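You operate a simulated robot arm through the tools that you are given. There is no shell and no other tool.

The job below is to be done with a simulated robot arm. You get a single attempt, and the scene is never put back.

## Task
Top up the low oil jar, then run the roll rig 2 times.
Fine: fill to its mark; stand the oil can back on the drip tray; set the count dial and free the brake. Set down upright: oil can.

It is judged by the outcome, as a careful person would: the job done as asked, and still so three seconds after it is handed in. It fails if anything else is knocked over, pushed out of place, dropped, spilled or broken.

## Robot
A 6-joint arm with a two-finger gripper, fixed in place. Base frame: the origin is at the foot of the arm, x ahead of it, y to its left, z up. Readings come in mm, degrees, newtons and seconds.
It reaches about 1298 mm from its shoulder. Its first joint turns from -149.0 to 149.0 degrees. Payload 1.57 kg.
The tool frame sits at the grasp point between the pads (the TCP): z along the fingers, y along the line on which they close. The tips reach 21 mm beyond it. The gripper opens to 70 mm. The gripper's body begins 50 mm behind the TCP.
Orientation is told as [roll, pitch, yaw] about the base's x, y, z axes, in that order, counted from this pose: with the fingers straight down and closing along the base's y, the tool's x points along the base's -x, its y along +y and its z along -z.

## Interface
- The arm moves only by the tool send_rows. Its argument "motion" is a list that holds one entry, the list of rows, each a list of 7 numbers: the turn, a rotation vector about the tool's x, y, z in degrees, then the shift along the tool's x, y, z in mm, then the opening, from 0 (shut) to 1 (fully open). In form: [[[wx, wy, wz, dx, dy, dz, grip], ...]]. A call has 1 to 20 rows; each row shifts and turns the commanded pose from where the row before left it, along the tool's axes as they then stand. Each row takes 0.2 s and may step no farther than 50 mm and 8.6 degrees from the row before; otherwise, or with a gripper value out of range, the whole call is refused. A pose out of reach is approached as far as the arm can. The call stops where the force on the tool passes 40 N (or 10 N more than at its start, if that is more) or the arm is blocked; 0.2 s more then pass. Each finger halts on what it meets, pressing with about 30 N; the grip force reading is that of the motor and also rises with nothing between the fingers. The clock runs only during rows and for 0.2 s after the last one: add rows that do not move to give the fingers time. It gives the time, the measured TCP pose, the force on the tool (base axes), the opening and the grip force at its end, in the units of the frame above (readings bear some noise), with the torque about the TCP (base axes, N m) and any sound that the robot's microphone picked up.
- Cameras (640 x 400 px; columns grow to the right, rows downward): "scene" is fixed at [400.1, 650.4, 1282.2]; the picture's right is [-0.30, -0.95, 0.00], its down [-0.84, 0.26, -0.47] and it looks along [0.44, -0.14, -0.89] (base axes); focal length 214 px, centre (320, 200). "wrist" rides on the gripper at [79, 4, -81] in the tool frame; the picture's right is [-0.05, 1.00, 0.00], its down [-0.67, -0.04, -0.74] and it looks along [-0.74, -0.04, 0.67] (tool axes); focal length 256 px, centre (320, 200). There is no depth. A picture from a camera that has moved, and an enlarged one, comes with that camera's place and axes in the base frame and with its lens.
- snapshot(camera): a new picture of that camera. It takes no simulated time.
- slide_trunk(by): slides the trunk up (or, below 0, down) by that many mm; the arm rides with it, the base frame stays. It gives what a move gives, with no picture.
- inspect(camera, box): a new picture of the part [left, top, right, bottom] of that camera's present view, enlarged. It takes no simulated time.
- close_job(): hands the job in; it is judged then, once.

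Places have to be worked out from the pictures, the camera data and where the tool is seen. Open the gripper and draw the arm clear of the work before you hand the job in, unless the task says otherwise.

The tools are called after "Emit:" as name(argument=value, ...) on one line, values as JSON. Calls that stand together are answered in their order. send_rows: Moves the arm, as the interface text tells. Its arguments: {"type":"object","properties":{"motion":{"type":"array","items":{"type":"array","items":{"type":"array","items":{"type":"number"}}}}},"required":["motion"]} The other tools are called the same way: slide_trunk (by) slides the trunk up or down; snapshot (camera) takes a picture; inspect (camera, box) takes an enlarged picture of a part of a camera's view; close_job () hands the job in.

At the start:

```text
clock: 0.0
eef_pos: [736.8, 252.0, 919.4]
orientation: [0.0, 0.0, 0.0]
force: [-0.2, -0.3, 0.3]
torque: [-0.01, 0.02, -0.01]
finger_gap: 70.3
gripper_force: 0.0
trunk travel left (down, up): [-600.0, 370.0]
```

scene: 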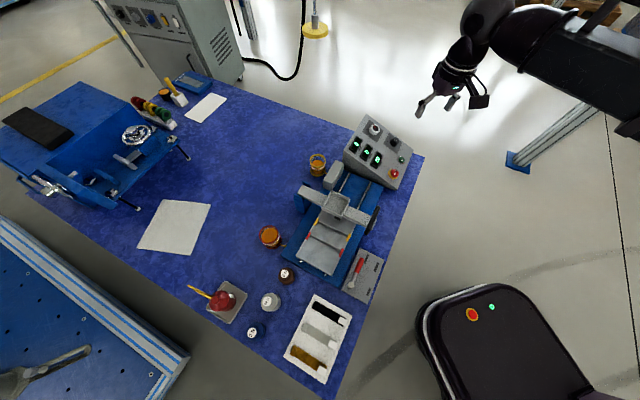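
wrist: 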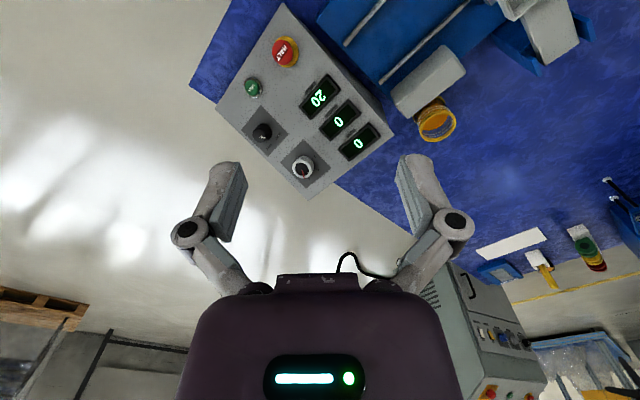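

I'll start by enlarging the key areas of the scene: the rig, the jars, the oil can and the control panel.

Emit:
inspect(camera="scene", box=[280, 100, 440, 200])

Emit:
inspect(camera="scene", box=[240, 180, 400, 280])

Emit:
inspect(camera="scene", box=[180, 250, 340, 350])

Emit:
inspect(camera="wrist", box=[200, 0, 480, 200])

```text
4.00 times, centred on (360, 150) of scene
camera zoom: at [400.1, 650.4, 1282.2], right [-0.3, -0.95, 0.0], down [-0.84, 0.26, -0.47], along [0.44, -0.14, -0.89], focal length 858 px, centre (160, 400)
```

zoom: 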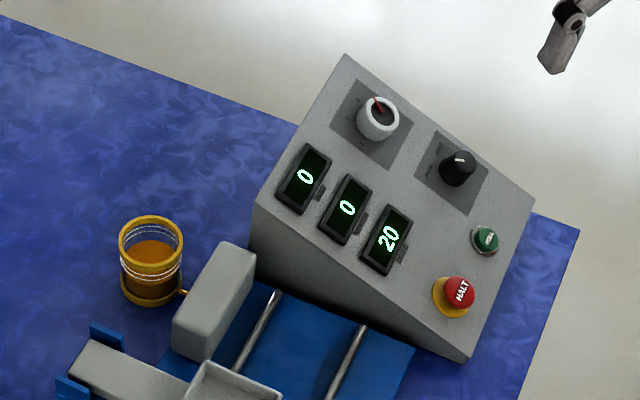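

```text
4.00 times, centred on (320, 230) of scene
camera zoom: at [400.1, 650.4, 1282.2], right [-0.3, -0.95, 0.0], down [-0.84, 0.26, -0.47], along [0.44, -0.14, -0.89], focal length 858 px, centre (320, 80)
```

zoom: 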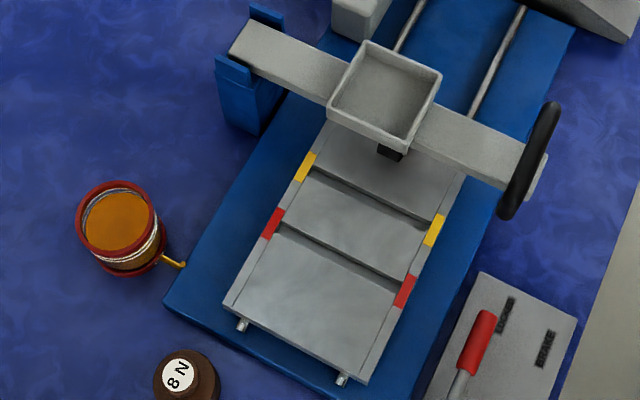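

```text
4.00 times, centred on (260, 300) of scene
camera zoom: at [400.1, 650.4, 1282.2], right [-0.3, -0.95, 0.0], down [-0.84, 0.26, -0.47], along [0.44, -0.14, -0.89], focal length 858 px, centre (560, -200)
```

zoom: 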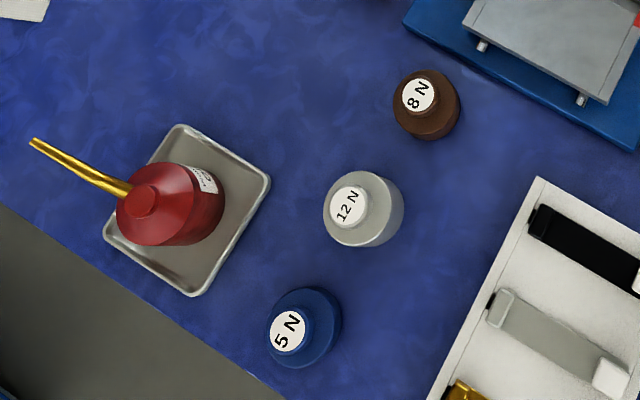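

```text
2.00 times, centred on (340, 100) of wrist
camera zoom: at [659.0, 256.5, 1001.4], right [0.05, 1.0, 0.0], down [0.67, -0.04, 0.74], along [0.74, -0.04, -0.67], focal length 512 px, centre (280, 400)
```

zoom: 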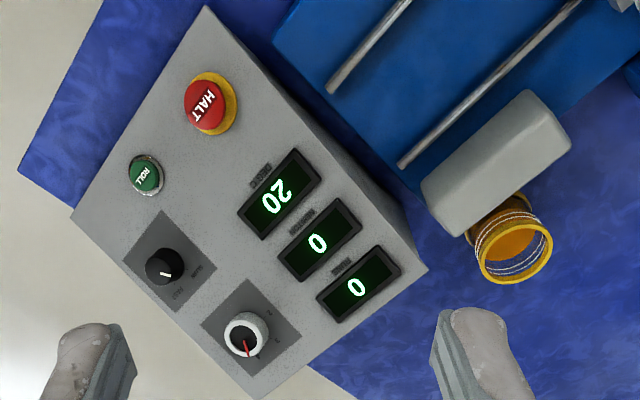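

The readings are consistent: table top at about z=455 and the HALT button near (810,186,520). Next I'll zoom in on labels, dials, cups and the lever.

Emit:
inspect(camera="wrist", box=[280, 60, 380, 122])

Emit:
inspect(camera="wrist", box=[230, 100, 350, 200])

Emit:
inspect(camera="wrist", box=[400, 80, 470, 150])

Emit:
inspect(camera="scene", box=[300, 145, 340, 185])

Emit:
inspect(camera="scene", box=[250, 215, 300, 255])

Emit:
inspect(camera="scene", box=[335, 240, 395, 310])

Emit:
inspect(camera="scene", box=[180, 270, 260, 330])

Emit:
inspect(camera="scene", box=[270, 280, 370, 390])

Emit:
inspect(camera="scene", box=[340, 110, 420, 160])

```text
6.40 times, centred on (330, 91) of wrist
camera zoom: at [659.0, 256.5, 1001.4], right [0.05, 1.0, 0.0], down [0.67, -0.04, 0.74], along [0.74, -0.04, -0.67], focal length 1638 px, centre (256, 898)
```

zoom: 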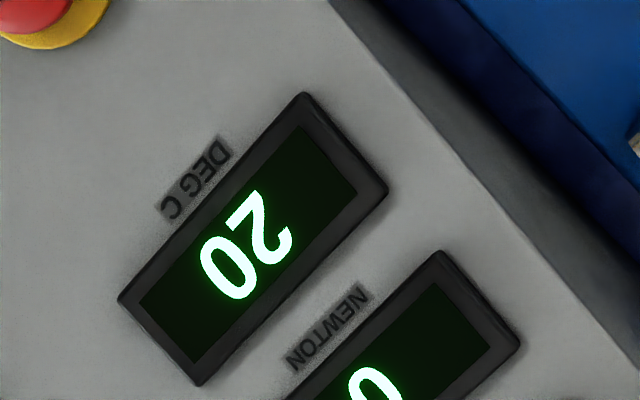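

```text
4.00 times, centred on (290, 150) of wrist
camera zoom: at [659.0, 256.5, 1001.4], right [0.05, 1.0, 0.0], down [0.67, -0.04, 0.74], along [0.74, -0.04, -0.67], focal length 1024 px, centre (440, 400)
```

zoom: 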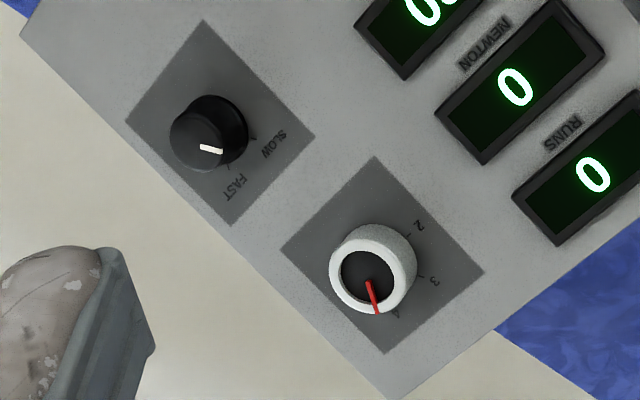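

```text
5.71 times, centred on (435, 115) of wrist
camera zoom: at [659.0, 256.5, 1001.4], right [0.05, 1.0, 0.0], down [0.67, -0.04, 0.74], along [0.74, -0.04, -0.67], focal length 1463 px, centre (-337, 686)
```

zoom: 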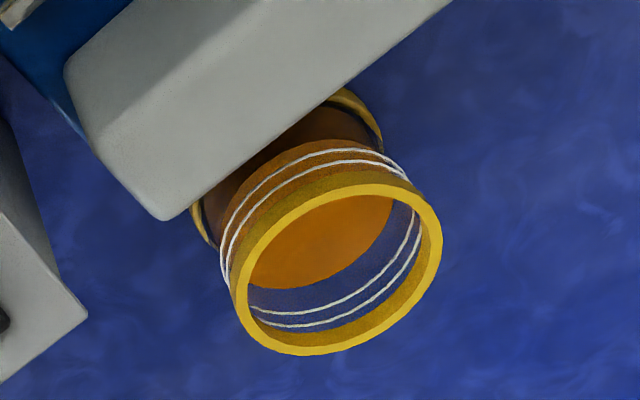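

```text
10.00 times, centred on (320, 165) of scene
camera zoom: at [400.1, 650.4, 1282.2], right [-0.3, -0.95, 0.0], down [-0.84, 0.26, -0.47], along [0.44, -0.14, -0.89], focal length 2145 px, centre (320, 550)
```

zoom: 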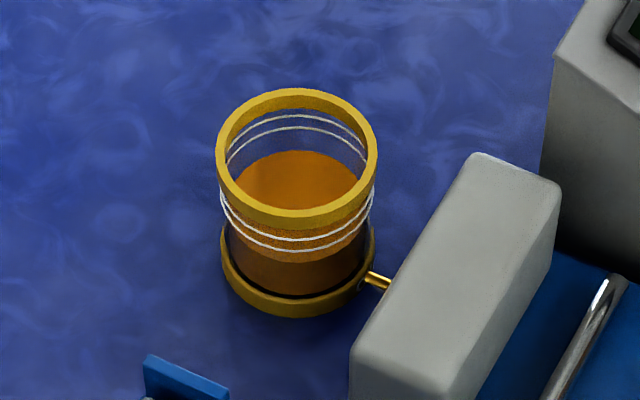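

```text
10.00 times, centred on (275, 235) of scene
camera zoom: at [400.1, 650.4, 1282.2], right [-0.3, -0.95, 0.0], down [-0.84, 0.26, -0.47], along [0.44, -0.14, -0.89], focal length 2145 px, centre (770, -150)
```

zoom: 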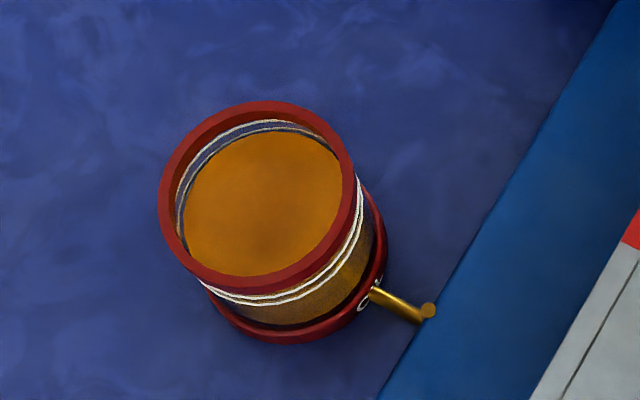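

```text
5.71 times, centred on (365, 275) of scene
camera zoom: at [400.1, 650.4, 1282.2], right [-0.3, -0.95, 0.0], down [-0.84, 0.26, -0.47], along [0.44, -0.14, -0.89], focal length 1226 px, centre (63, -229)
```

zoom: 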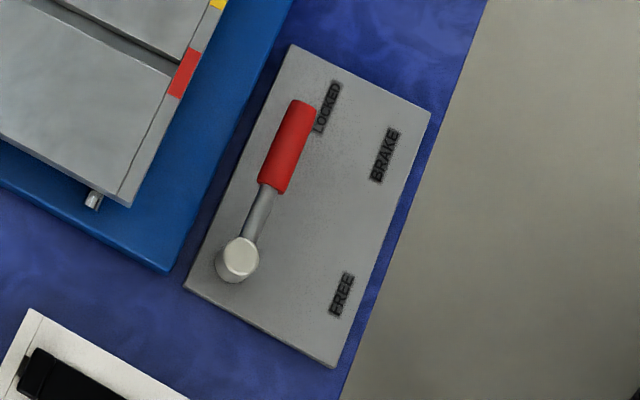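

```text
6.67 times, centred on (220, 300) of scene
camera zoom: at [400.1, 650.4, 1282.2], right [-0.3, -0.95, 0.0], down [-0.84, 0.26, -0.47], along [0.44, -0.14, -0.89], focal length 1430 px, centre (987, -467)
```

zoom: 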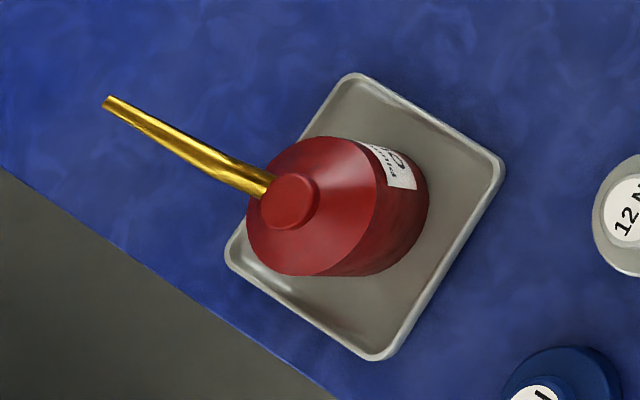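

```text
3.64 times, centred on (320, 335) of scene
camera zoom: at [400.1, 650.4, 1282.2], right [-0.3, -0.95, 0.0], down [-0.84, 0.26, -0.47], along [0.44, -0.14, -0.89], focal length 780 px, centre (320, -291)
```

zoom: 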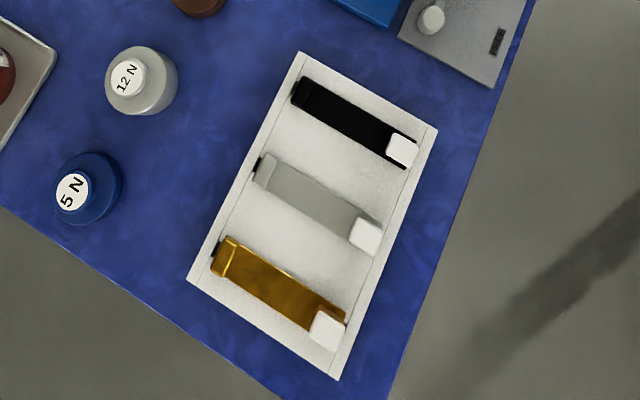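

```text
8.00 times, centred on (380, 135) of scene
camera zoom: at [400.1, 650.4, 1282.2], right [-0.3, -0.95, 0.0], down [-0.84, 0.26, -0.47], along [0.44, -0.14, -0.89], focal length 1716 px, centre (-160, 720)
```

zoom: 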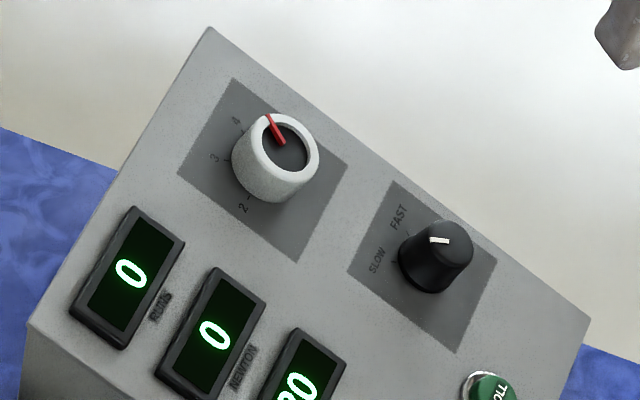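

The yellow-banded jar is the low one: its oil sits well below its two lines. The count dial points at 4 and the brake lever is at LOCKED. I'll swing the arm high above the table towards the oil can to look at it closely.

Emit:
send_rows(motion=[[[0, 0, 0, 22.8, 41.4, 0, 1], [0, 0, 0, 22.8, 41.4, 0, 1], [0, 0, 0, 22.8, 41.4, 0, 1], [0, 0, 0, 22.8, 41.4, 0, 1], [0, 0, 0, 22.8, 41.4, 0, 1], [0, 0, 0, 22.8, 41.4, 0, 1], [0, 0, 0, 22.8, 41.4, 0, 1], [0, 0, 0, 22.8, 41.4, 0, 1], [0, 0, 0, 22.8, 41.4, 0, 1], [0, 0, 0, 22.8, 41.4, 0, 1], [0, 0, 0, 22.8, 41.4, 0, 1], [0, 0, 0, 22.8, 41.4, 0, 1], [0, 0, 0, 22.8, 41.4, 0, 1], [0, 0, -8.5, 0, 0, 0, 1], [0, 0, -8.5, 0, 0, 0, 1], [0, 0, -8.5, 0, 0, 0, 1], [0, 0, -8.5, 0, 0, 0, 1], [0, 0, -8.5, 0, 0, 0, 1], [0, 0, -8.5, 0, 0, 0, 1], [0, 0, -8.5, 0, 0, 0, 1]]])

Emit:
snapshot(camera="wrist")

Emit:
snapshot(camera="scene")

```text
clock: 4.2
eef_pos: [439.2, 791.0, 918.7]
orientation: [0.0, 0.1, 59.6]
force: [0.4, -0.3, -0.8]
torque: [0.04, 0.02, 0.0]
finger_gap: 69.9
gripper_force: 0.0
out of reach, approached as far as the arm can: row 3, 4
trunk travel left (down, up): [-600.0, 370.0]
```

```text
taken
camera wrist: at [398.1, 724.3, 1001.4], right [-0.83, 0.55, 0.0], down [0.37, 0.56, 0.74], along [0.41, 0.62, -0.67], focal length 256 px, centre (320, 200)
```

wrist: 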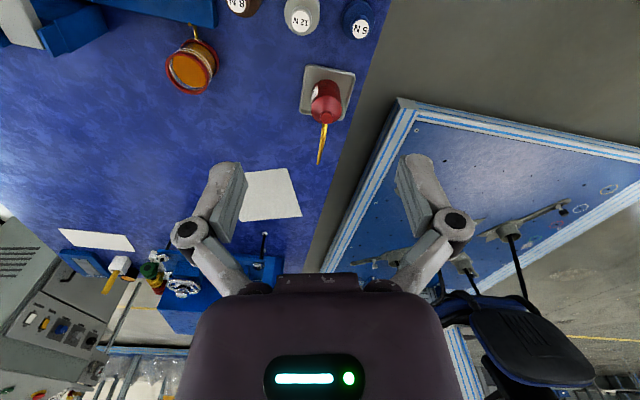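

```text
taken
```

scene: 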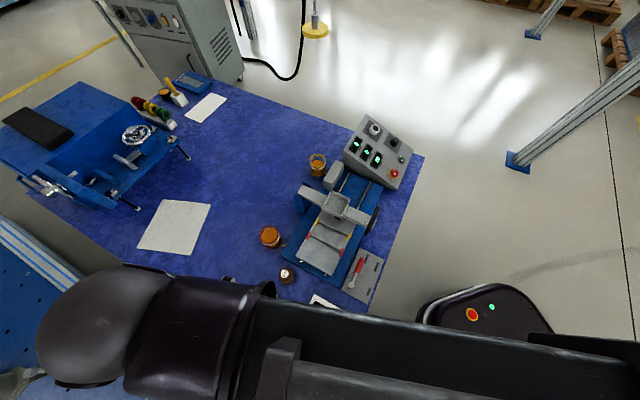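

The can is visible with its spout pointing towards image-bottom (outward, +x/+y). I'll go down alongside it for a close look.

Emit:
send_rows(motion=[[[0, 0, 0, 0, 0, 44, 1], [0, 0, 0, 0, 0, 44, 1], [0, 0, 0, 0, 0, 44, 1], [0, 0, 0, 0, 0, 44, 1], [0, 0, 0, 0, 0, 44, 1]]])

Emit:
snapshot(camera="wrist")

Emit:
inspect(camera="wrist", box=[240, 0, 400, 100])

```text
clock: 5.4
eef_pos: [440.2, 789.8, 919.4]
orientation: [0.0, 0.1, 59.5]
force: [-0.7, -0.2, 0.5]
torque: [-0.01, 0.0, 0.01]
finger_gap: 69.7
gripper_force: 0.1
out of reach, approached as far as the arm can: row 1, 2, 3, 4, 5
trunk travel left (down, up): [-600.0, 370.0]
```

```text
taken
camera wrist: at [397.9, 724.4, 1001.4], right [-0.83, 0.55, 0.0], down [0.37, 0.56, 0.74], along [0.41, 0.62, -0.67], focal length 256 px, centre (320, 200)
```

wrist: 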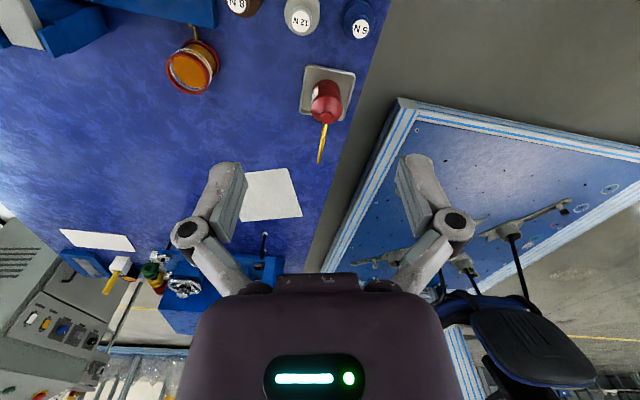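

```text
4.00 times, centred on (320, 50) of wrist
camera zoom: at [397.9, 724.4, 1001.4], right [-0.83, 0.55, 0.0], down [0.37, 0.56, 0.74], along [0.41, 0.62, -0.67], focal length 1024 px, centre (320, 800)
```

zoom: 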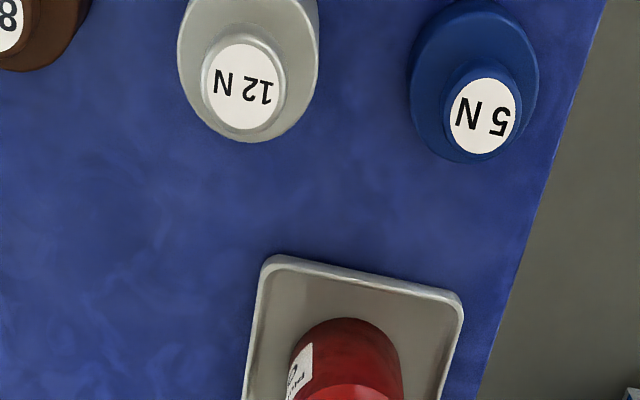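

The arm can't get lower at this trunk height, so I'll lower the trunk.

Emit:
slide_trunk(by=-220)

Emit:
snapshot(camera="wrist")

Emit:
snapshot(camera="scene")

```text
clock: 7.7
eef_pos: [440.7, 790.7, 699.7]
orientation: [0.0, 0.0, 59.5]
force: [0.9, 0.6, 0.2]
torque: [0.04, -0.02, -0.01]
finger_gap: 70.0
gripper_force: 0.0
trunk travel left (down, up): [-380.0, 590.0]
```

```text
taken
camera wrist: at [397.9, 724.4, 781.5], right [-0.83, 0.55, 0.0], down [0.37, 0.56, 0.74], along [0.41, 0.62, -0.67], focal length 256 px, centre (320, 200)
```

wrist: 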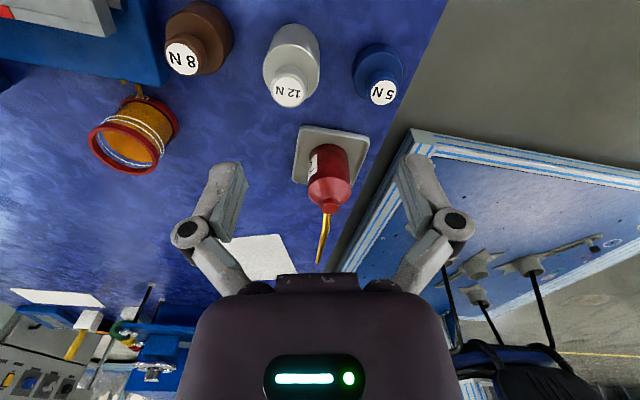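

```text
taken
```

scene: 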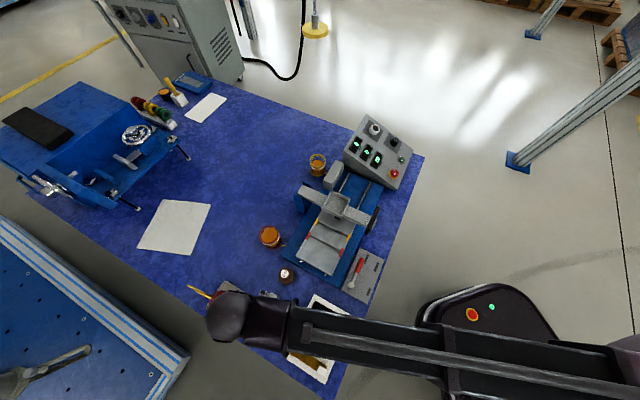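

Now a closer look at the can, the red jar and the weights from here.

Emit:
inspect(camera="wrist", box=[270, 110, 398, 270])

Emit:
inspect(camera="wrist", box=[75, 75, 203, 185])

Emit:
inspect(camera="wrist", box=[290, 120, 370, 220])

```text
2.50 times, centred on (334, 190) of wrist
camera zoom: at [397.9, 724.4, 781.5], right [-0.83, 0.55, 0.0], down [0.37, 0.56, 0.74], along [0.41, 0.62, -0.67], focal length 640 px, centre (285, 225)
```

zoom: 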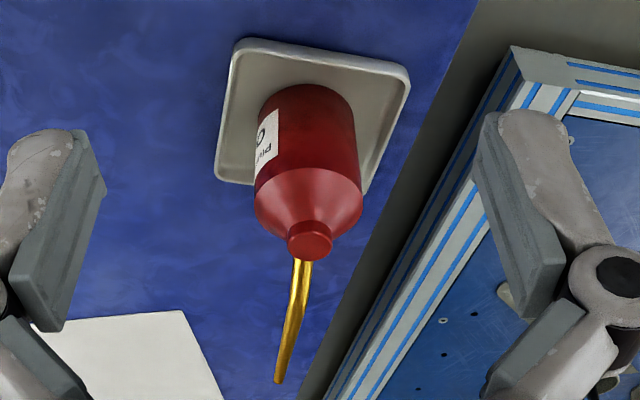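

```text
3.64 times, centred on (139, 130) of wrist
camera zoom: at [397.9, 724.4, 781.5], right [-0.83, 0.55, 0.0], down [0.37, 0.56, 0.74], along [0.41, 0.62, -0.67], focal length 931 px, centre (978, 454)
```

zoom: 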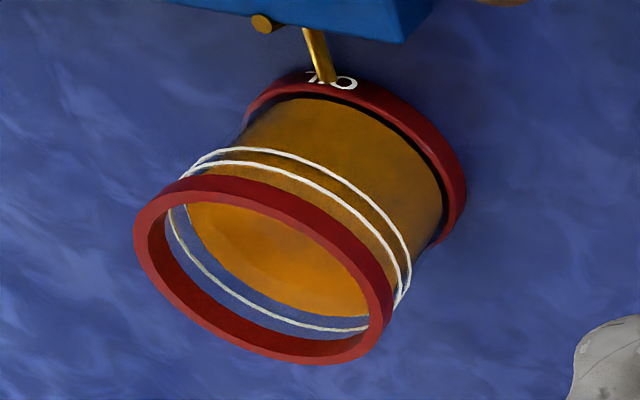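

```text
4.00 times, centred on (330, 170) of wrist
camera zoom: at [397.9, 724.4, 781.5], right [-0.83, 0.55, 0.0], down [0.37, 0.56, 0.74], along [0.41, 0.62, -0.67], focal length 1024 px, centre (280, 320)
```

zoom: 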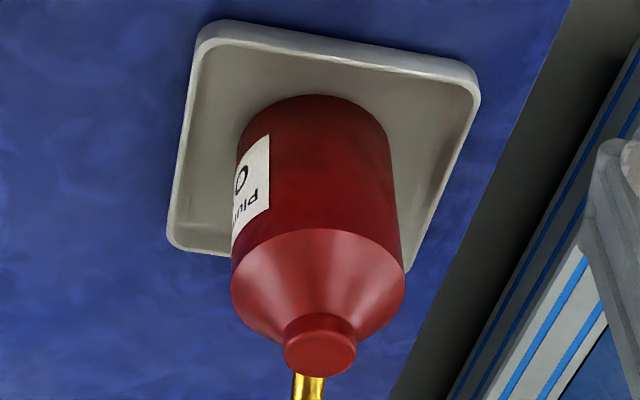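

The red jar's oil lies between its two lines, so the yellow jar needs to be filled to that band. I put the can's axis at about (526,942), body Ø59, cap top z≈568, with the spout at azimuth 45° and its tip at (587,1003,599). I'll move above the can and yaw to 45° so the fingers close across the spout plane.

Emit:
send_rows(motion=[[[0, 0, 0, -43.3, 0.75, 0, 1], [0, 0, 0, -43.3, 0.75, 0, 1], [0, 0, 0, -43.3, 0.75, 0, 1], [0, 0, 0, -43.3, 0.75, 0, 1], [0, 0, 7.25, 0, 0, 0, 1], [0, 0, 7.25, 0, 0, 0, 1], [0, 0, 0, 0, 0, 0, 1]]])

Emit:
snapshot(camera="wrist")

Emit:
inspect(camera="wrist", box=[220, 0, 420, 125])

```text
clock: 9.3
eef_pos: [526.2, 941.8, 698.7]
orientation: [0.0, 0.0, 44.8]
force: [0.0, -0.7, 0.0]
torque: [-0.01, -0.02, 0.0]
finger_gap: 69.8
gripper_force: 0.1
trunk travel left (down, up): [-380.0, 590.0]
```

```text
taken
camera wrist: at [468.5, 888.3, 781.4], right [-0.67, 0.74, 0.0], down [0.5, 0.45, 0.74], along [0.55, 0.5, -0.67], focal length 256 px, centre (320, 200)
```

wrist: 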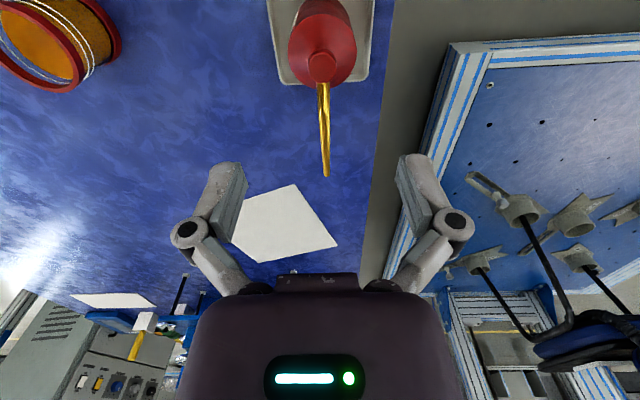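

```text
3.20 times, centred on (320, 62) of wrist
camera zoom: at [468.5, 888.3, 781.4], right [-0.67, 0.74, 0.0], down [0.5, 0.45, 0.74], along [0.55, 0.5, -0.67], focal length 819 px, centre (320, 640)
```

zoom: 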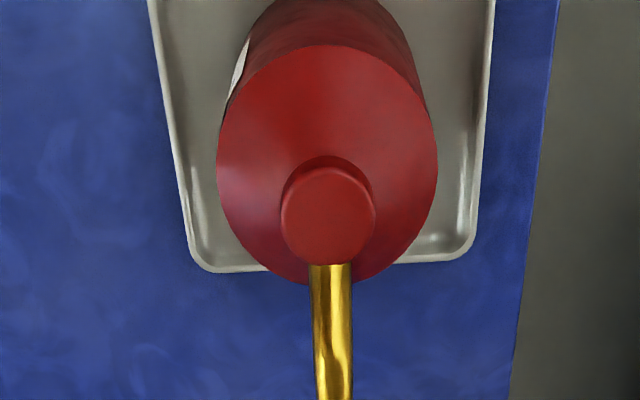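

The cap lines up with the TCP to within about 1.5 mm. I'll go straight down to z≈523 over the can, with the fingers on either side of it.

Emit:
send_rows(motion=[[[0, 0, 0, -1.4, 0.3, 44, 1], [0, 0, 0, 0, 0, 44, 1], [0, 0, 0, 0, 0, 44, 1], [0, 0, 0, 0, 0, 30, 1], [0, 0, 0, 0, 0, 7, 1], [0, 0, 0, 0, 0, 6, 1], [0, 0, 0, 0, 0, 0, 1]]])

Emit:
snapshot(camera="wrist")

Emit:
inspect(camera="scene", box=[160, 240, 280, 340])

```text
clock: 10.9
eef_pos: [525.2, 940.6, 699.0]
orientation: [0.0, 0.1, 45.0]
force: [0.6, -0.6, 0.0]
torque: [0.02, -0.03, -0.05]
finger_gap: 69.9
gripper_force: 0.0
out of reach, approached as far as the arm can: row 1, 2, 3, 4, 5, 6
trunk travel left (down, up): [-380.0, 590.0]
```

```text
taken
camera wrist: at [468.6, 888.2, 781.4], right [-0.67, 0.74, 0.0], down [0.5, 0.45, 0.74], along [0.55, 0.5, -0.67], focal length 256 px, centre (320, 200)
```

wrist: 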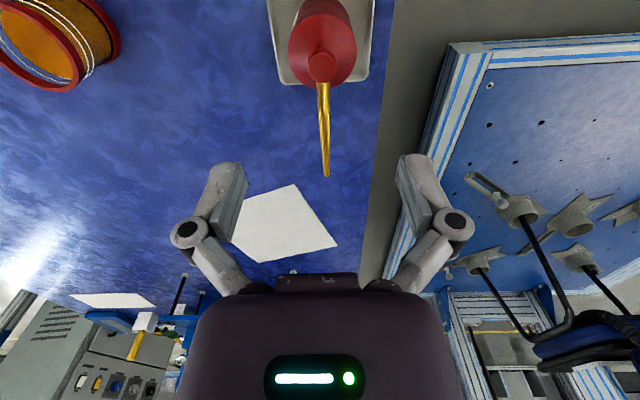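

```text
4.00 times, centred on (220, 290) of scene
camera zoom: at [400.1, 650.4, 1282.2], right [-0.3, -0.95, 0.0], down [-0.84, 0.26, -0.47], along [0.44, -0.14, -0.89], focal length 858 px, centre (720, -160)
```

zoom: 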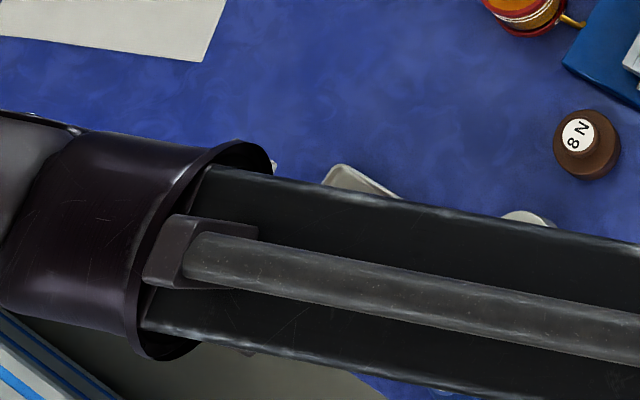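

The arm again cannot go lower from this trunk height, so the trunk will do the descent. First a scene picture to check how high the arm links sit above the weights.

Emit:
snapshot(camera="scene")

```text
taken
```

scene: 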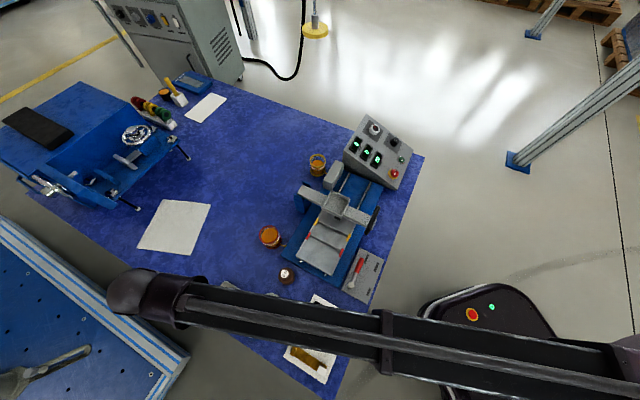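

The wrist sits about 208 mm above the TCP and the forearm is well above everything along its path. I'll lower the trunk most of the way.

Emit:
slide_trunk(by=-150)

Emit:
snapshot(camera="wrist")

```text
clock: 12.7
eef_pos: [526.1, 940.0, 549.5]
orientation: [0.0, 0.0, 45.0]
force: [-0.8, 0.9, -0.3]
torque: [-0.01, 0.0, -0.01]
finger_gap: 70.0
gripper_force: 0.1
trunk travel left (down, up): [-230.0, 740.0]
```

```text
taken
camera wrist: at [468.6, 888.1, 631.5], right [-0.67, 0.74, 0.0], down [0.5, 0.45, 0.74], along [0.55, 0.5, -0.67], focal length 256 px, centre (320, 200)
```

wrist: 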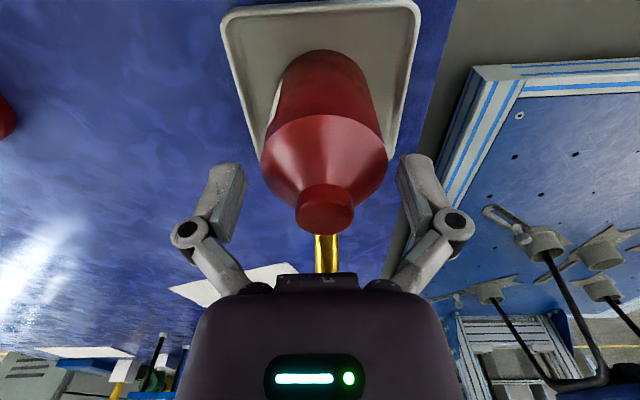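

The can sits centred between the fingers and the cap top is at about z=568. I'll lower 25 mm more, so the palm ends about 5 mm above the cap.

Emit:
slide_trunk(by=-25)

Emit:
snapshot(camera="wrist")

```text
clock: 13.4
eef_pos: [525.5, 941.2, 524.4]
orientation: [0.0, 0.0, 44.9]
force: [-0.5, 0.6, 1.0]
torque: [0.0, 0.03, 0.0]
finger_gap: 69.9
gripper_force: 0.1
trunk travel left (down, up): [-205.0, 765.0]
```

```text
taken
camera wrist: at [468.6, 888.1, 606.3], right [-0.67, 0.74, 0.0], down [0.5, 0.45, 0.74], along [0.55, 0.5, -0.67], focal length 256 px, centre (320, 200)
```

wrist: 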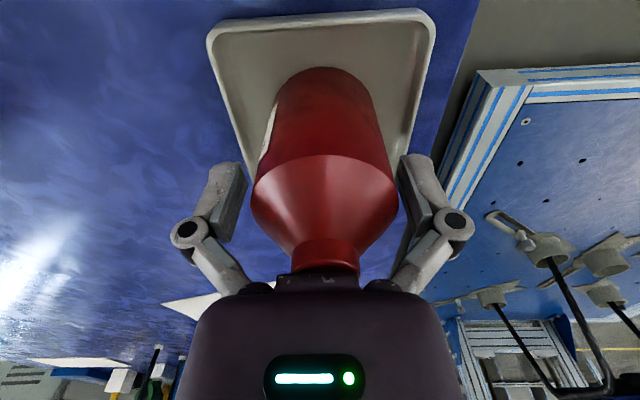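

The fingers straddle the body, so I'll close the grip on it.

Emit:
send_rows(motion=[[[0, 0, 0, 0, 0, 0, 0], [0, 0, 0, 0, 0, 0, 0], [0, 0, 0, 0, 0, 0, 0]]])

Emit:
snapshot(camera="wrist")

```text
clock: 14.2
eef_pos: [527.2, 941.4, 524.3]
orientation: [0.0, 0.1, 45.0]
force: [-2.4, 2.9, 4.0]
torque: [0.02, 0.01, 0.0]
finger_gap: 59.7
gripper_force: 29.7
trunk travel left (down, up): [-205.0, 765.0]
```

```text
taken
camera wrist: at [468.2, 888.2, 606.8], right [-0.67, 0.74, 0.0], down [0.5, 0.45, 0.75], along [0.55, 0.5, -0.67], focal length 256 px, centre (320, 200)
```

wrist: 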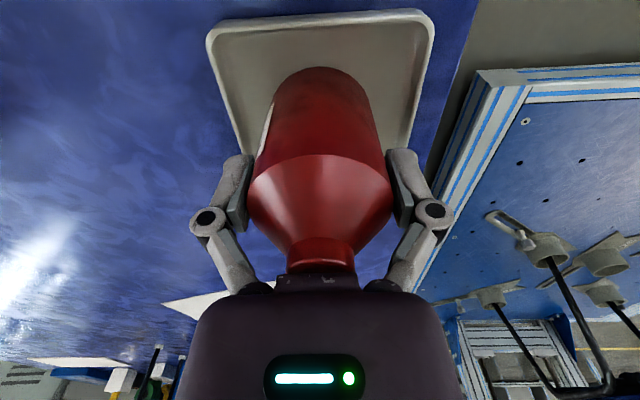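

Gripped at 59.7 mm, which matches the can's diameter. Next I'll lift with the trunk.

Emit:
slide_trunk(by=200)

Emit:
snapshot(camera="wrist")

Emit:
snapshot(camera="scene")

```text
clock: 16.4
eef_pos: [526.4, 941.8, 722.9]
orientation: [0.0, -0.1, 45.0]
force: [-1.0, 0.0, -4.9]
torque: [-0.03, 0.02, 0.04]
finger_gap: 59.2
gripper_force: 30.2
trunk travel left (down, up): [-405.0, 565.0]
```

```text
taken
camera wrist: at [468.7, 888.5, 805.8], right [-0.67, 0.74, 0.0], down [0.5, 0.45, 0.74], along [0.55, 0.5, -0.67], focal length 256 px, centre (320, 200)
```

wrist: 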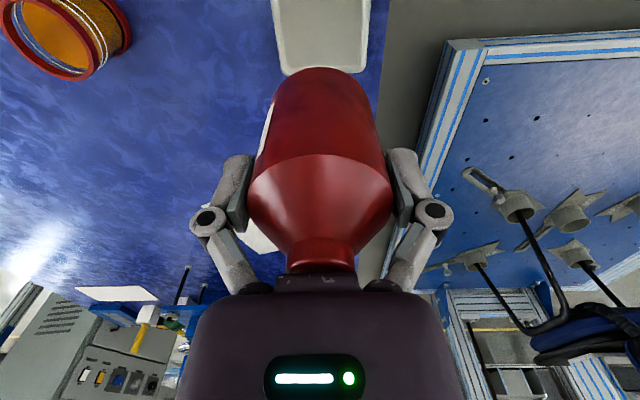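

```text
taken
```

scene: 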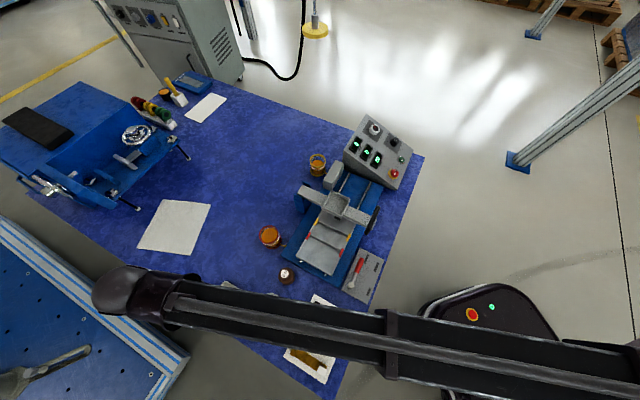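

Lifted cleanly (about 5 N). I'll carry it high to the open side of the low jar, over (959,592), before turning the spout.

Emit:
send_rows(motion=[[[0, 0, 0, -2.4, -23, 0, 0], [0, 0, 0, -4.9, -46.1, 0, 0], [0, 0, 0, -4.9, -46.1, 0, 0], [0, 0, 0, -4.9, -46.1, 0, 0], [0, 0, 0, -4.9, -46.1, 0, 0], [0, 0, 0, -4.9, -46.1, 0, 0], [0, 0, 0, -4.9, -46.1, 0, 0], [0, 0, 0, -4.9, -46.1, 0, 0], [0, 0, 0, -4.9, -46.1, 0, 0], [0, 0, 0, -4.9, -46.1, 0, 0], [0, 0, 0, -4.9, -46.1, 0, 0], [0, 0, 0, -4.9, -46.1, 0, 0], [0, 0, 0, -2.4, -23, 0, 0], [0, 0, 0, 0, 0, 0, 0]]])

Emit:
snapshot(camera="wrist")

Emit:
snapshot(camera="scene")

```text
clock: 19.4
eef_pos: [961.0, 591.6, 723.0]
orientation: [0.0, 0.0, 45.0]
force: [0.6, -0.3, -4.4]
torque: [0.0, 0.0, -0.01]
finger_gap: 59.5
gripper_force: 30.0
out of reach, approached as far as the arm can: row 9, 12
trunk travel left (down, up): [-405.0, 565.0]
```

```text
taken
camera wrist: at [903.4, 538.8, 805.8], right [-0.67, 0.74, 0.0], down [0.5, 0.45, 0.74], along [0.55, 0.5, -0.67], focal length 256 px, centre (320, 200)
```

wrist: 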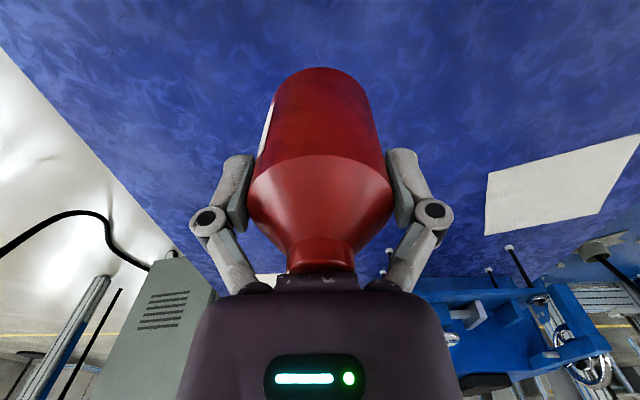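

```text
taken
```

scene: 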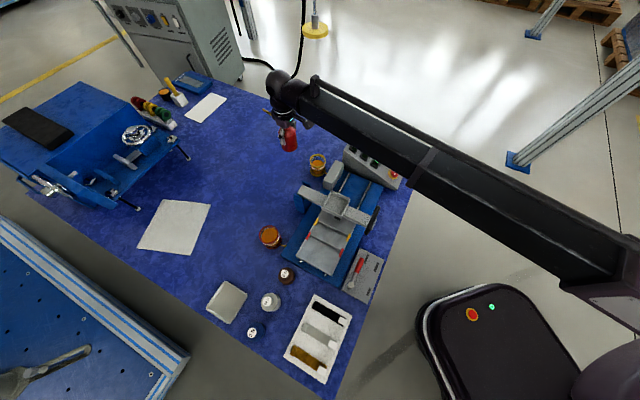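

No spill, and the can is upright beside the jar. Next I'll turn the yaw to -90° so the spout points over the jar, staying high.

Emit:
send_rows(motion=[[[0, 0, 4, 0, 0, 0, 0], [0, 0, 8.5, 0, 0, 0, 0], [0, 0, 8.5, 0, 0, 0, 0], [0, 0, 8.5, 0, 0, 0, 0], [0, 0, 8.5, 0, 0, 0, 0], [0, 0, 8.5, 0, 0, 0, 0], [0, 0, 8.5, 0, 0, 0, 0], [0, 0, 8.5, 0, 0, 0, 0], [0, 0, 8.5, 0, 0, 0, 0], [0, 0, 8.5, 0, 0, 0, 0], [0, 0, 8.5, 0, 0, 0, 0], [0, 0, 8.5, 0, 0, 0, 0], [0, 0, 8.5, 0, 0, 0, 0], [0, 0, 8.5, 0, 0, 0, 0], [0, 0, 8.5, 0, 0, 0, 0], [0, 0, 8.5, 0, 0, 0, 0], [0, 0, 3.5, 0, 0, 0, 0], [0, 0, 0, 0, 0, 0, 0]]])

Emit:
snapshot(camera="scene")

Emit:
snapshot(camera="wrist")

```text
clock: 23.2
eef_pos: [959.8, 592.9, 723.0]
orientation: [-0.1, -0.1, -90.1]
force: [0.4, 0.0, -5.7]
torque: [0.01, -0.04, 0.03]
finger_gap: 59.5
gripper_force: 30.5
trunk travel left (down, up): [-405.0, 565.0]
```

```text
taken
```

scene: 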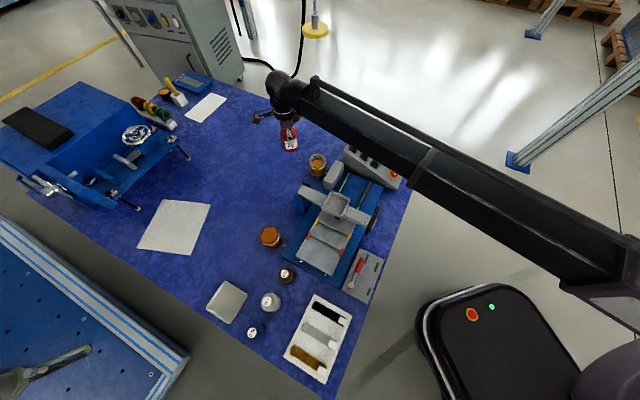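

```text
taken
camera wrist: at [965.4, 672.0, 805.8], right [1.0, -0.05, 0.0], down [-0.04, -0.67, 0.75], along [-0.04, -0.74, -0.67], focal length 256 px, centre (320, 200)
```

wrist: 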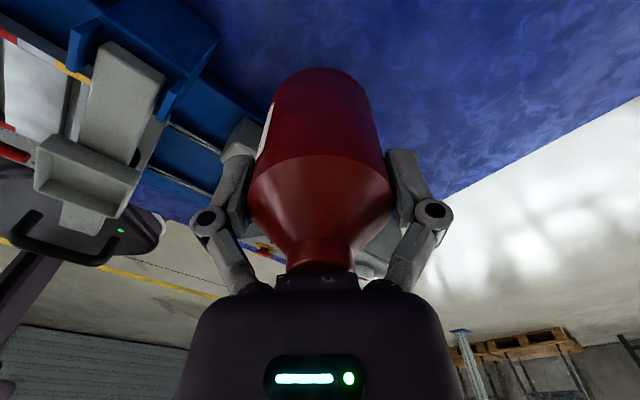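

The spout now points over the jar. To gain downward freedom I'll raise the arm about 245 mm on its joints, then lower the trunk by the same amount.

Emit:
send_rows(motion=[[[0, 0, 0, 0, 0, -20, 0], [0, 0, 0, 0, 0, -40, 0], [0, 0, 0, 0, 0, -40, 0], [0, 0, 0, 0, 0, -40, 0], [0, 0, 0, 0, 0, -40, 0], [0, 0, 0, 0, 0, -40, 0], [0, 0, 0, 0, 0, -25, 0], [0, 0, 0, 0, 0, 0, 0]]])

```text
clock: 25.0
eef_pos: [958.6, 591.8, 723.3]
orientation: [0.0, 0.0, -90.0]
force: [-0.2, 0.0, -4.4]
torque: [0.03, 0.02, 0.0]
finger_gap: 59.4
gripper_force: 29.8
out of reach, approached as far as the arm can: row 1, 2, 3, 4, 5, 6, 7
trunk travel left (down, up): [-405.0, 565.0]
```

The z command is refused both ways, so the wrist-centre height is set by the trunk alone and the arm only moves in the horizontal plane with a tilting wrist. I'll tilt accordingly, rotating around the wrist centre while holding the spout tip over the jar (centre ≈ (961,485.5), rim z≈535). First a small test.

Emit:
send_rows(motion=[[[0, 0, 0, -20.5, 1.5, 0, 0], [0, 8, 0, 9.56, 0, -2.02, 0], [0, 8, 0, 8.46, 0, -4.9, 0], [0, 0, 0, 0, 0, 0, 0]]])

Emit:
inspect(camera="scene", box=[260, 90, 360, 190])

```text
clock: 26.0
eef_pos: [965.3, 588.2, 731.0]
orientation: [0.0, 16.2, -89.9]
force: [-0.2, -0.2, -3.3]
torque: [-0.03, 0.04, -0.01]
finger_gap: 59.5
gripper_force: 29.8
trunk travel left (down, up): [-405.0, 565.0]
```

```text
4.00 times, centred on (310, 140) of scene
camera zoom: at [400.1, 650.4, 1282.2], right [-0.3, -0.95, 0.0], down [-0.84, 0.26, -0.47], along [0.44, -0.14, -0.89], focal length 858 px, centre (360, 440)
```

zoom: 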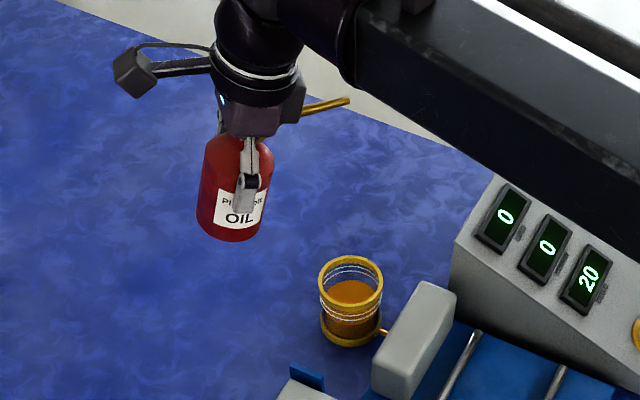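

The tilt convention checks out: z and pitch match the prediction, with no reach flags. I'll continue to 32°.

Emit:
send_rows(motion=[[[0, 8, 0, 8.2, 0, -7.97, 0], [0, 8, 0, 8.78, 0, -11.0, 0], [0, 0, 0, 0, 0, 0, 0], [0, 0, 0, 0, 0, 0, 0]]])

Emit:
inspect(camera="scene", box=[260, 90, 360, 190])

```text
clock: 27.0
eef_pos: [963.7, 597.8, 752.7]
orientation: [0.0, 32.1, -89.9]
force: [0.4, 0.0, -3.7]
torque: [-0.03, 0.03, 0.01]
finger_gap: 59.1
gripper_force: 30.3
trunk travel left (down, up): [-405.0, 565.0]
```

```text
4.00 times, centred on (310, 140) of scene
camera zoom: at [400.1, 650.4, 1282.2], right [-0.3, -0.95, 0.0], down [-0.84, 0.26, -0.47], along [0.44, -0.14, -0.89], focal length 858 px, centre (360, 440)
```

zoom: 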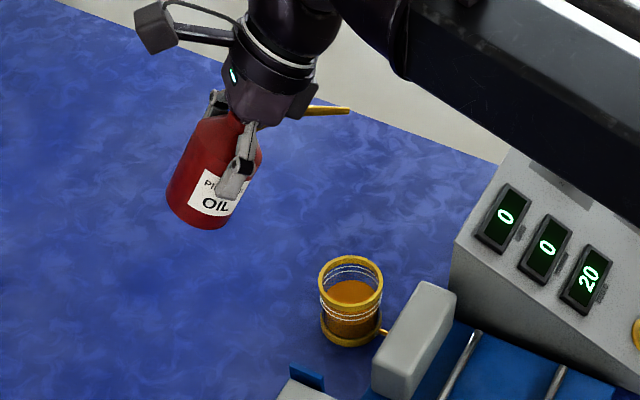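

The spout tip projects exactly where I predict it, over the jar. I'll nudge x by -2 mm and lower the trunk 200 mm so the tip sits about 30 mm above the rim.

Emit:
send_rows(motion=[[[0, 0, 0, 0, -2, 0, 0], [0, 0, 0, 0, 0, 0, 0]]])

Emit:
slide_trunk(by=-150)

Emit:
inspect(camera="scene", box=[260, 100, 360, 200])

Emit:
snapshot(camera="wrist")

```text
clock: 27.6
eef_pos: [960.5, 599.9, 751.6]
orientation: [0.0, 32.0, -89.9]
force: [-0.4, 0.0, -4.3]
torque: [-0.02, -0.01, -0.01]
finger_gap: 59.5
gripper_force: 30.3
trunk travel left (down, up): [-405.0, 565.0]
```

```text
clock: 29.3
eef_pos: [960.3, 599.6, 602.3]
orientation: [0.0, 32.1, -90.0]
force: [-1.1, 0.5, -4.3]
torque: [-0.02, 0.02, -0.03]
finger_gap: 59.5
gripper_force: 29.8
trunk travel left (down, up): [-255.0, 715.0]
```

```text
4.00 times, centred on (310, 150) of scene
camera zoom: at [400.1, 650.4, 1282.2], right [-0.3, -0.95, 0.0], down [-0.84, 0.26, -0.47], along [0.44, -0.14, -0.89], focal length 858 px, centre (360, 400)
```

zoom: 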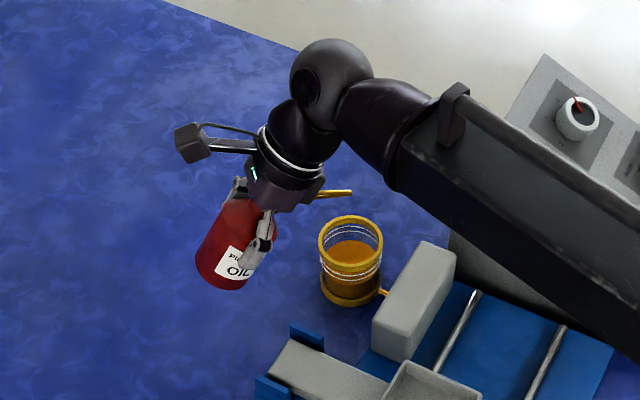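

```text
taken
camera wrist: at [965.8, 623.4, 713.9], right [1.0, -0.05, -0.03], down [-0.04, -0.96, 0.28], along [-0.04, -0.28, -0.96], focal length 256 px, centre (320, 200)
```

wrist: 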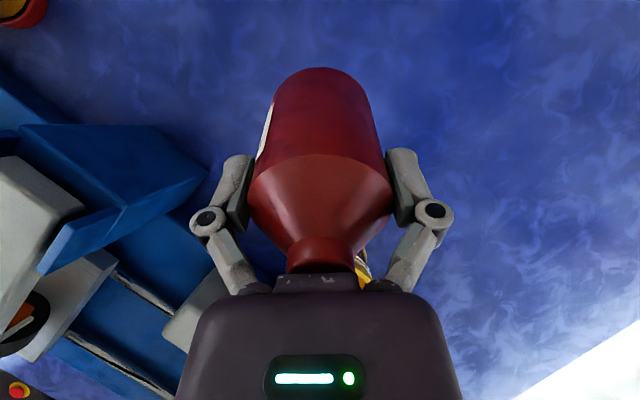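

Everything is clear and the tip hangs over the jar opening. I'll lower the last 50 mm.

Emit:
slide_trunk(by=-50)

Emit:
inspect(camera="scene", box=[280, 130, 360, 180])

```text
clock: 30.2
eef_pos: [959.7, 598.8, 552.0]
orientation: [0.0, 32.1, -90.0]
force: [-0.7, -0.1, -4.2]
torque: [-0.02, -0.01, 0.01]
finger_gap: 59.4
gripper_force: 29.9
trunk travel left (down, up): [-205.0, 765.0]
```

```text
8.00 times, centred on (320, 155) of scene
camera zoom: at [400.1, 650.4, 1282.2], right [-0.3, -0.95, 0.0], down [-0.84, 0.26, -0.47], along [0.44, -0.14, -0.89], focal length 1716 px, centre (320, 560)
```

zoom: 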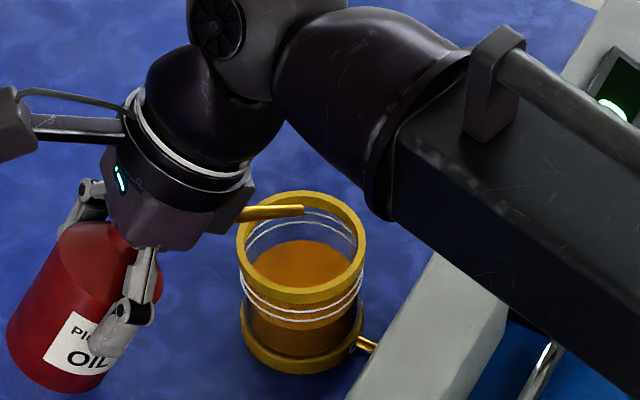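

The tip is over the centre of the jar and I can see the oil level clearly. I'll tilt gradually in small steps to find where flow starts.

Emit:
send_rows(motion=[[[0, 4, 0, 5.13, 0, -6.37, 0], [0, 4, 0, 5.59, 0, -6.99, 0], [0, 0, 0, 0, 0, 0, 0]]])

Emit:
inspect(camera="scene", box=[280, 130, 360, 180])

```text
clock: 31.0
eef_pos: [962.7, 599.6, 567.9]
orientation: [0.0, 40.0, -90.1]
force: [-0.6, -0.1, -5.0]
torque: [-0.04, 0.02, 0.03]
finger_gap: 59.2
gripper_force: 30.0
trunk travel left (down, up): [-205.0, 765.0]
```

```text
8.00 times, centred on (320, 155) of scene
camera zoom: at [400.1, 650.4, 1282.2], right [-0.3, -0.95, 0.0], down [-0.84, 0.26, -0.47], along [0.44, -0.14, -0.89], focal length 1716 px, centre (320, 560)
```

zoom: 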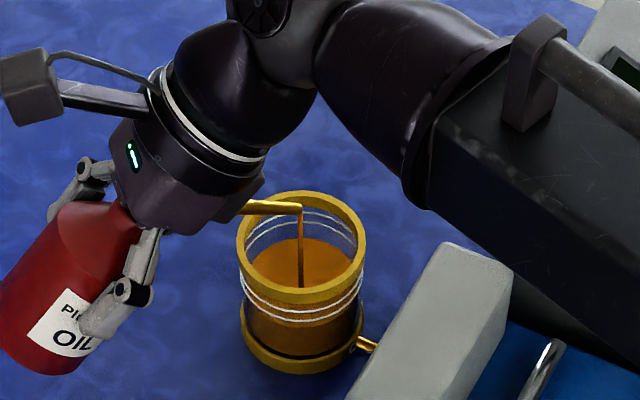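

Oil is now streaming straight into the jar at 40°. I'll hold here and watch the level rise.

Emit:
send_rows(motion=[[[0, 0, 0, 0, 0, 0, 0], [0, 0, 0, 0, 0, 0, 0], [0, 0, 0, 0, 0, 0, 0]]])

Emit:
inspect(camera="scene", box=[300, 145, 340, 185])

```text
clock: 31.8
eef_pos: [963.3, 600.6, 566.3]
orientation: [0.1, 40.1, -90.0]
force: [0.0, -0.6, -4.2]
torque: [-0.06, 0.0, 0.03]
finger_gap: 59.4
gripper_force: 29.7
trunk travel left (down, up): [-205.0, 765.0]
```

```text
10.00 times, centred on (320, 165) of scene
camera zoom: at [400.1, 650.4, 1282.2], right [-0.3, -0.95, 0.0], down [-0.84, 0.26, -0.47], along [0.44, -0.14, -0.89], focal length 2145 px, centre (320, 550)
```

zoom: 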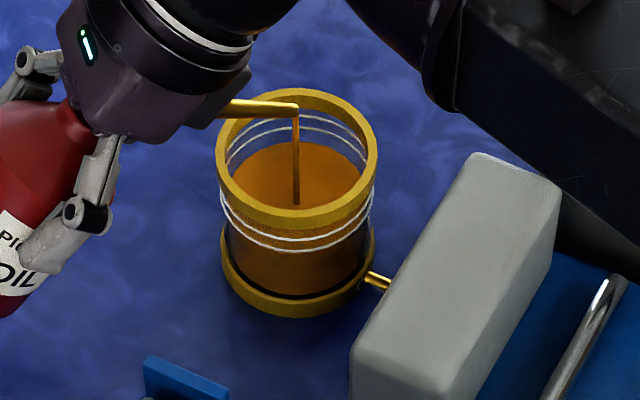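

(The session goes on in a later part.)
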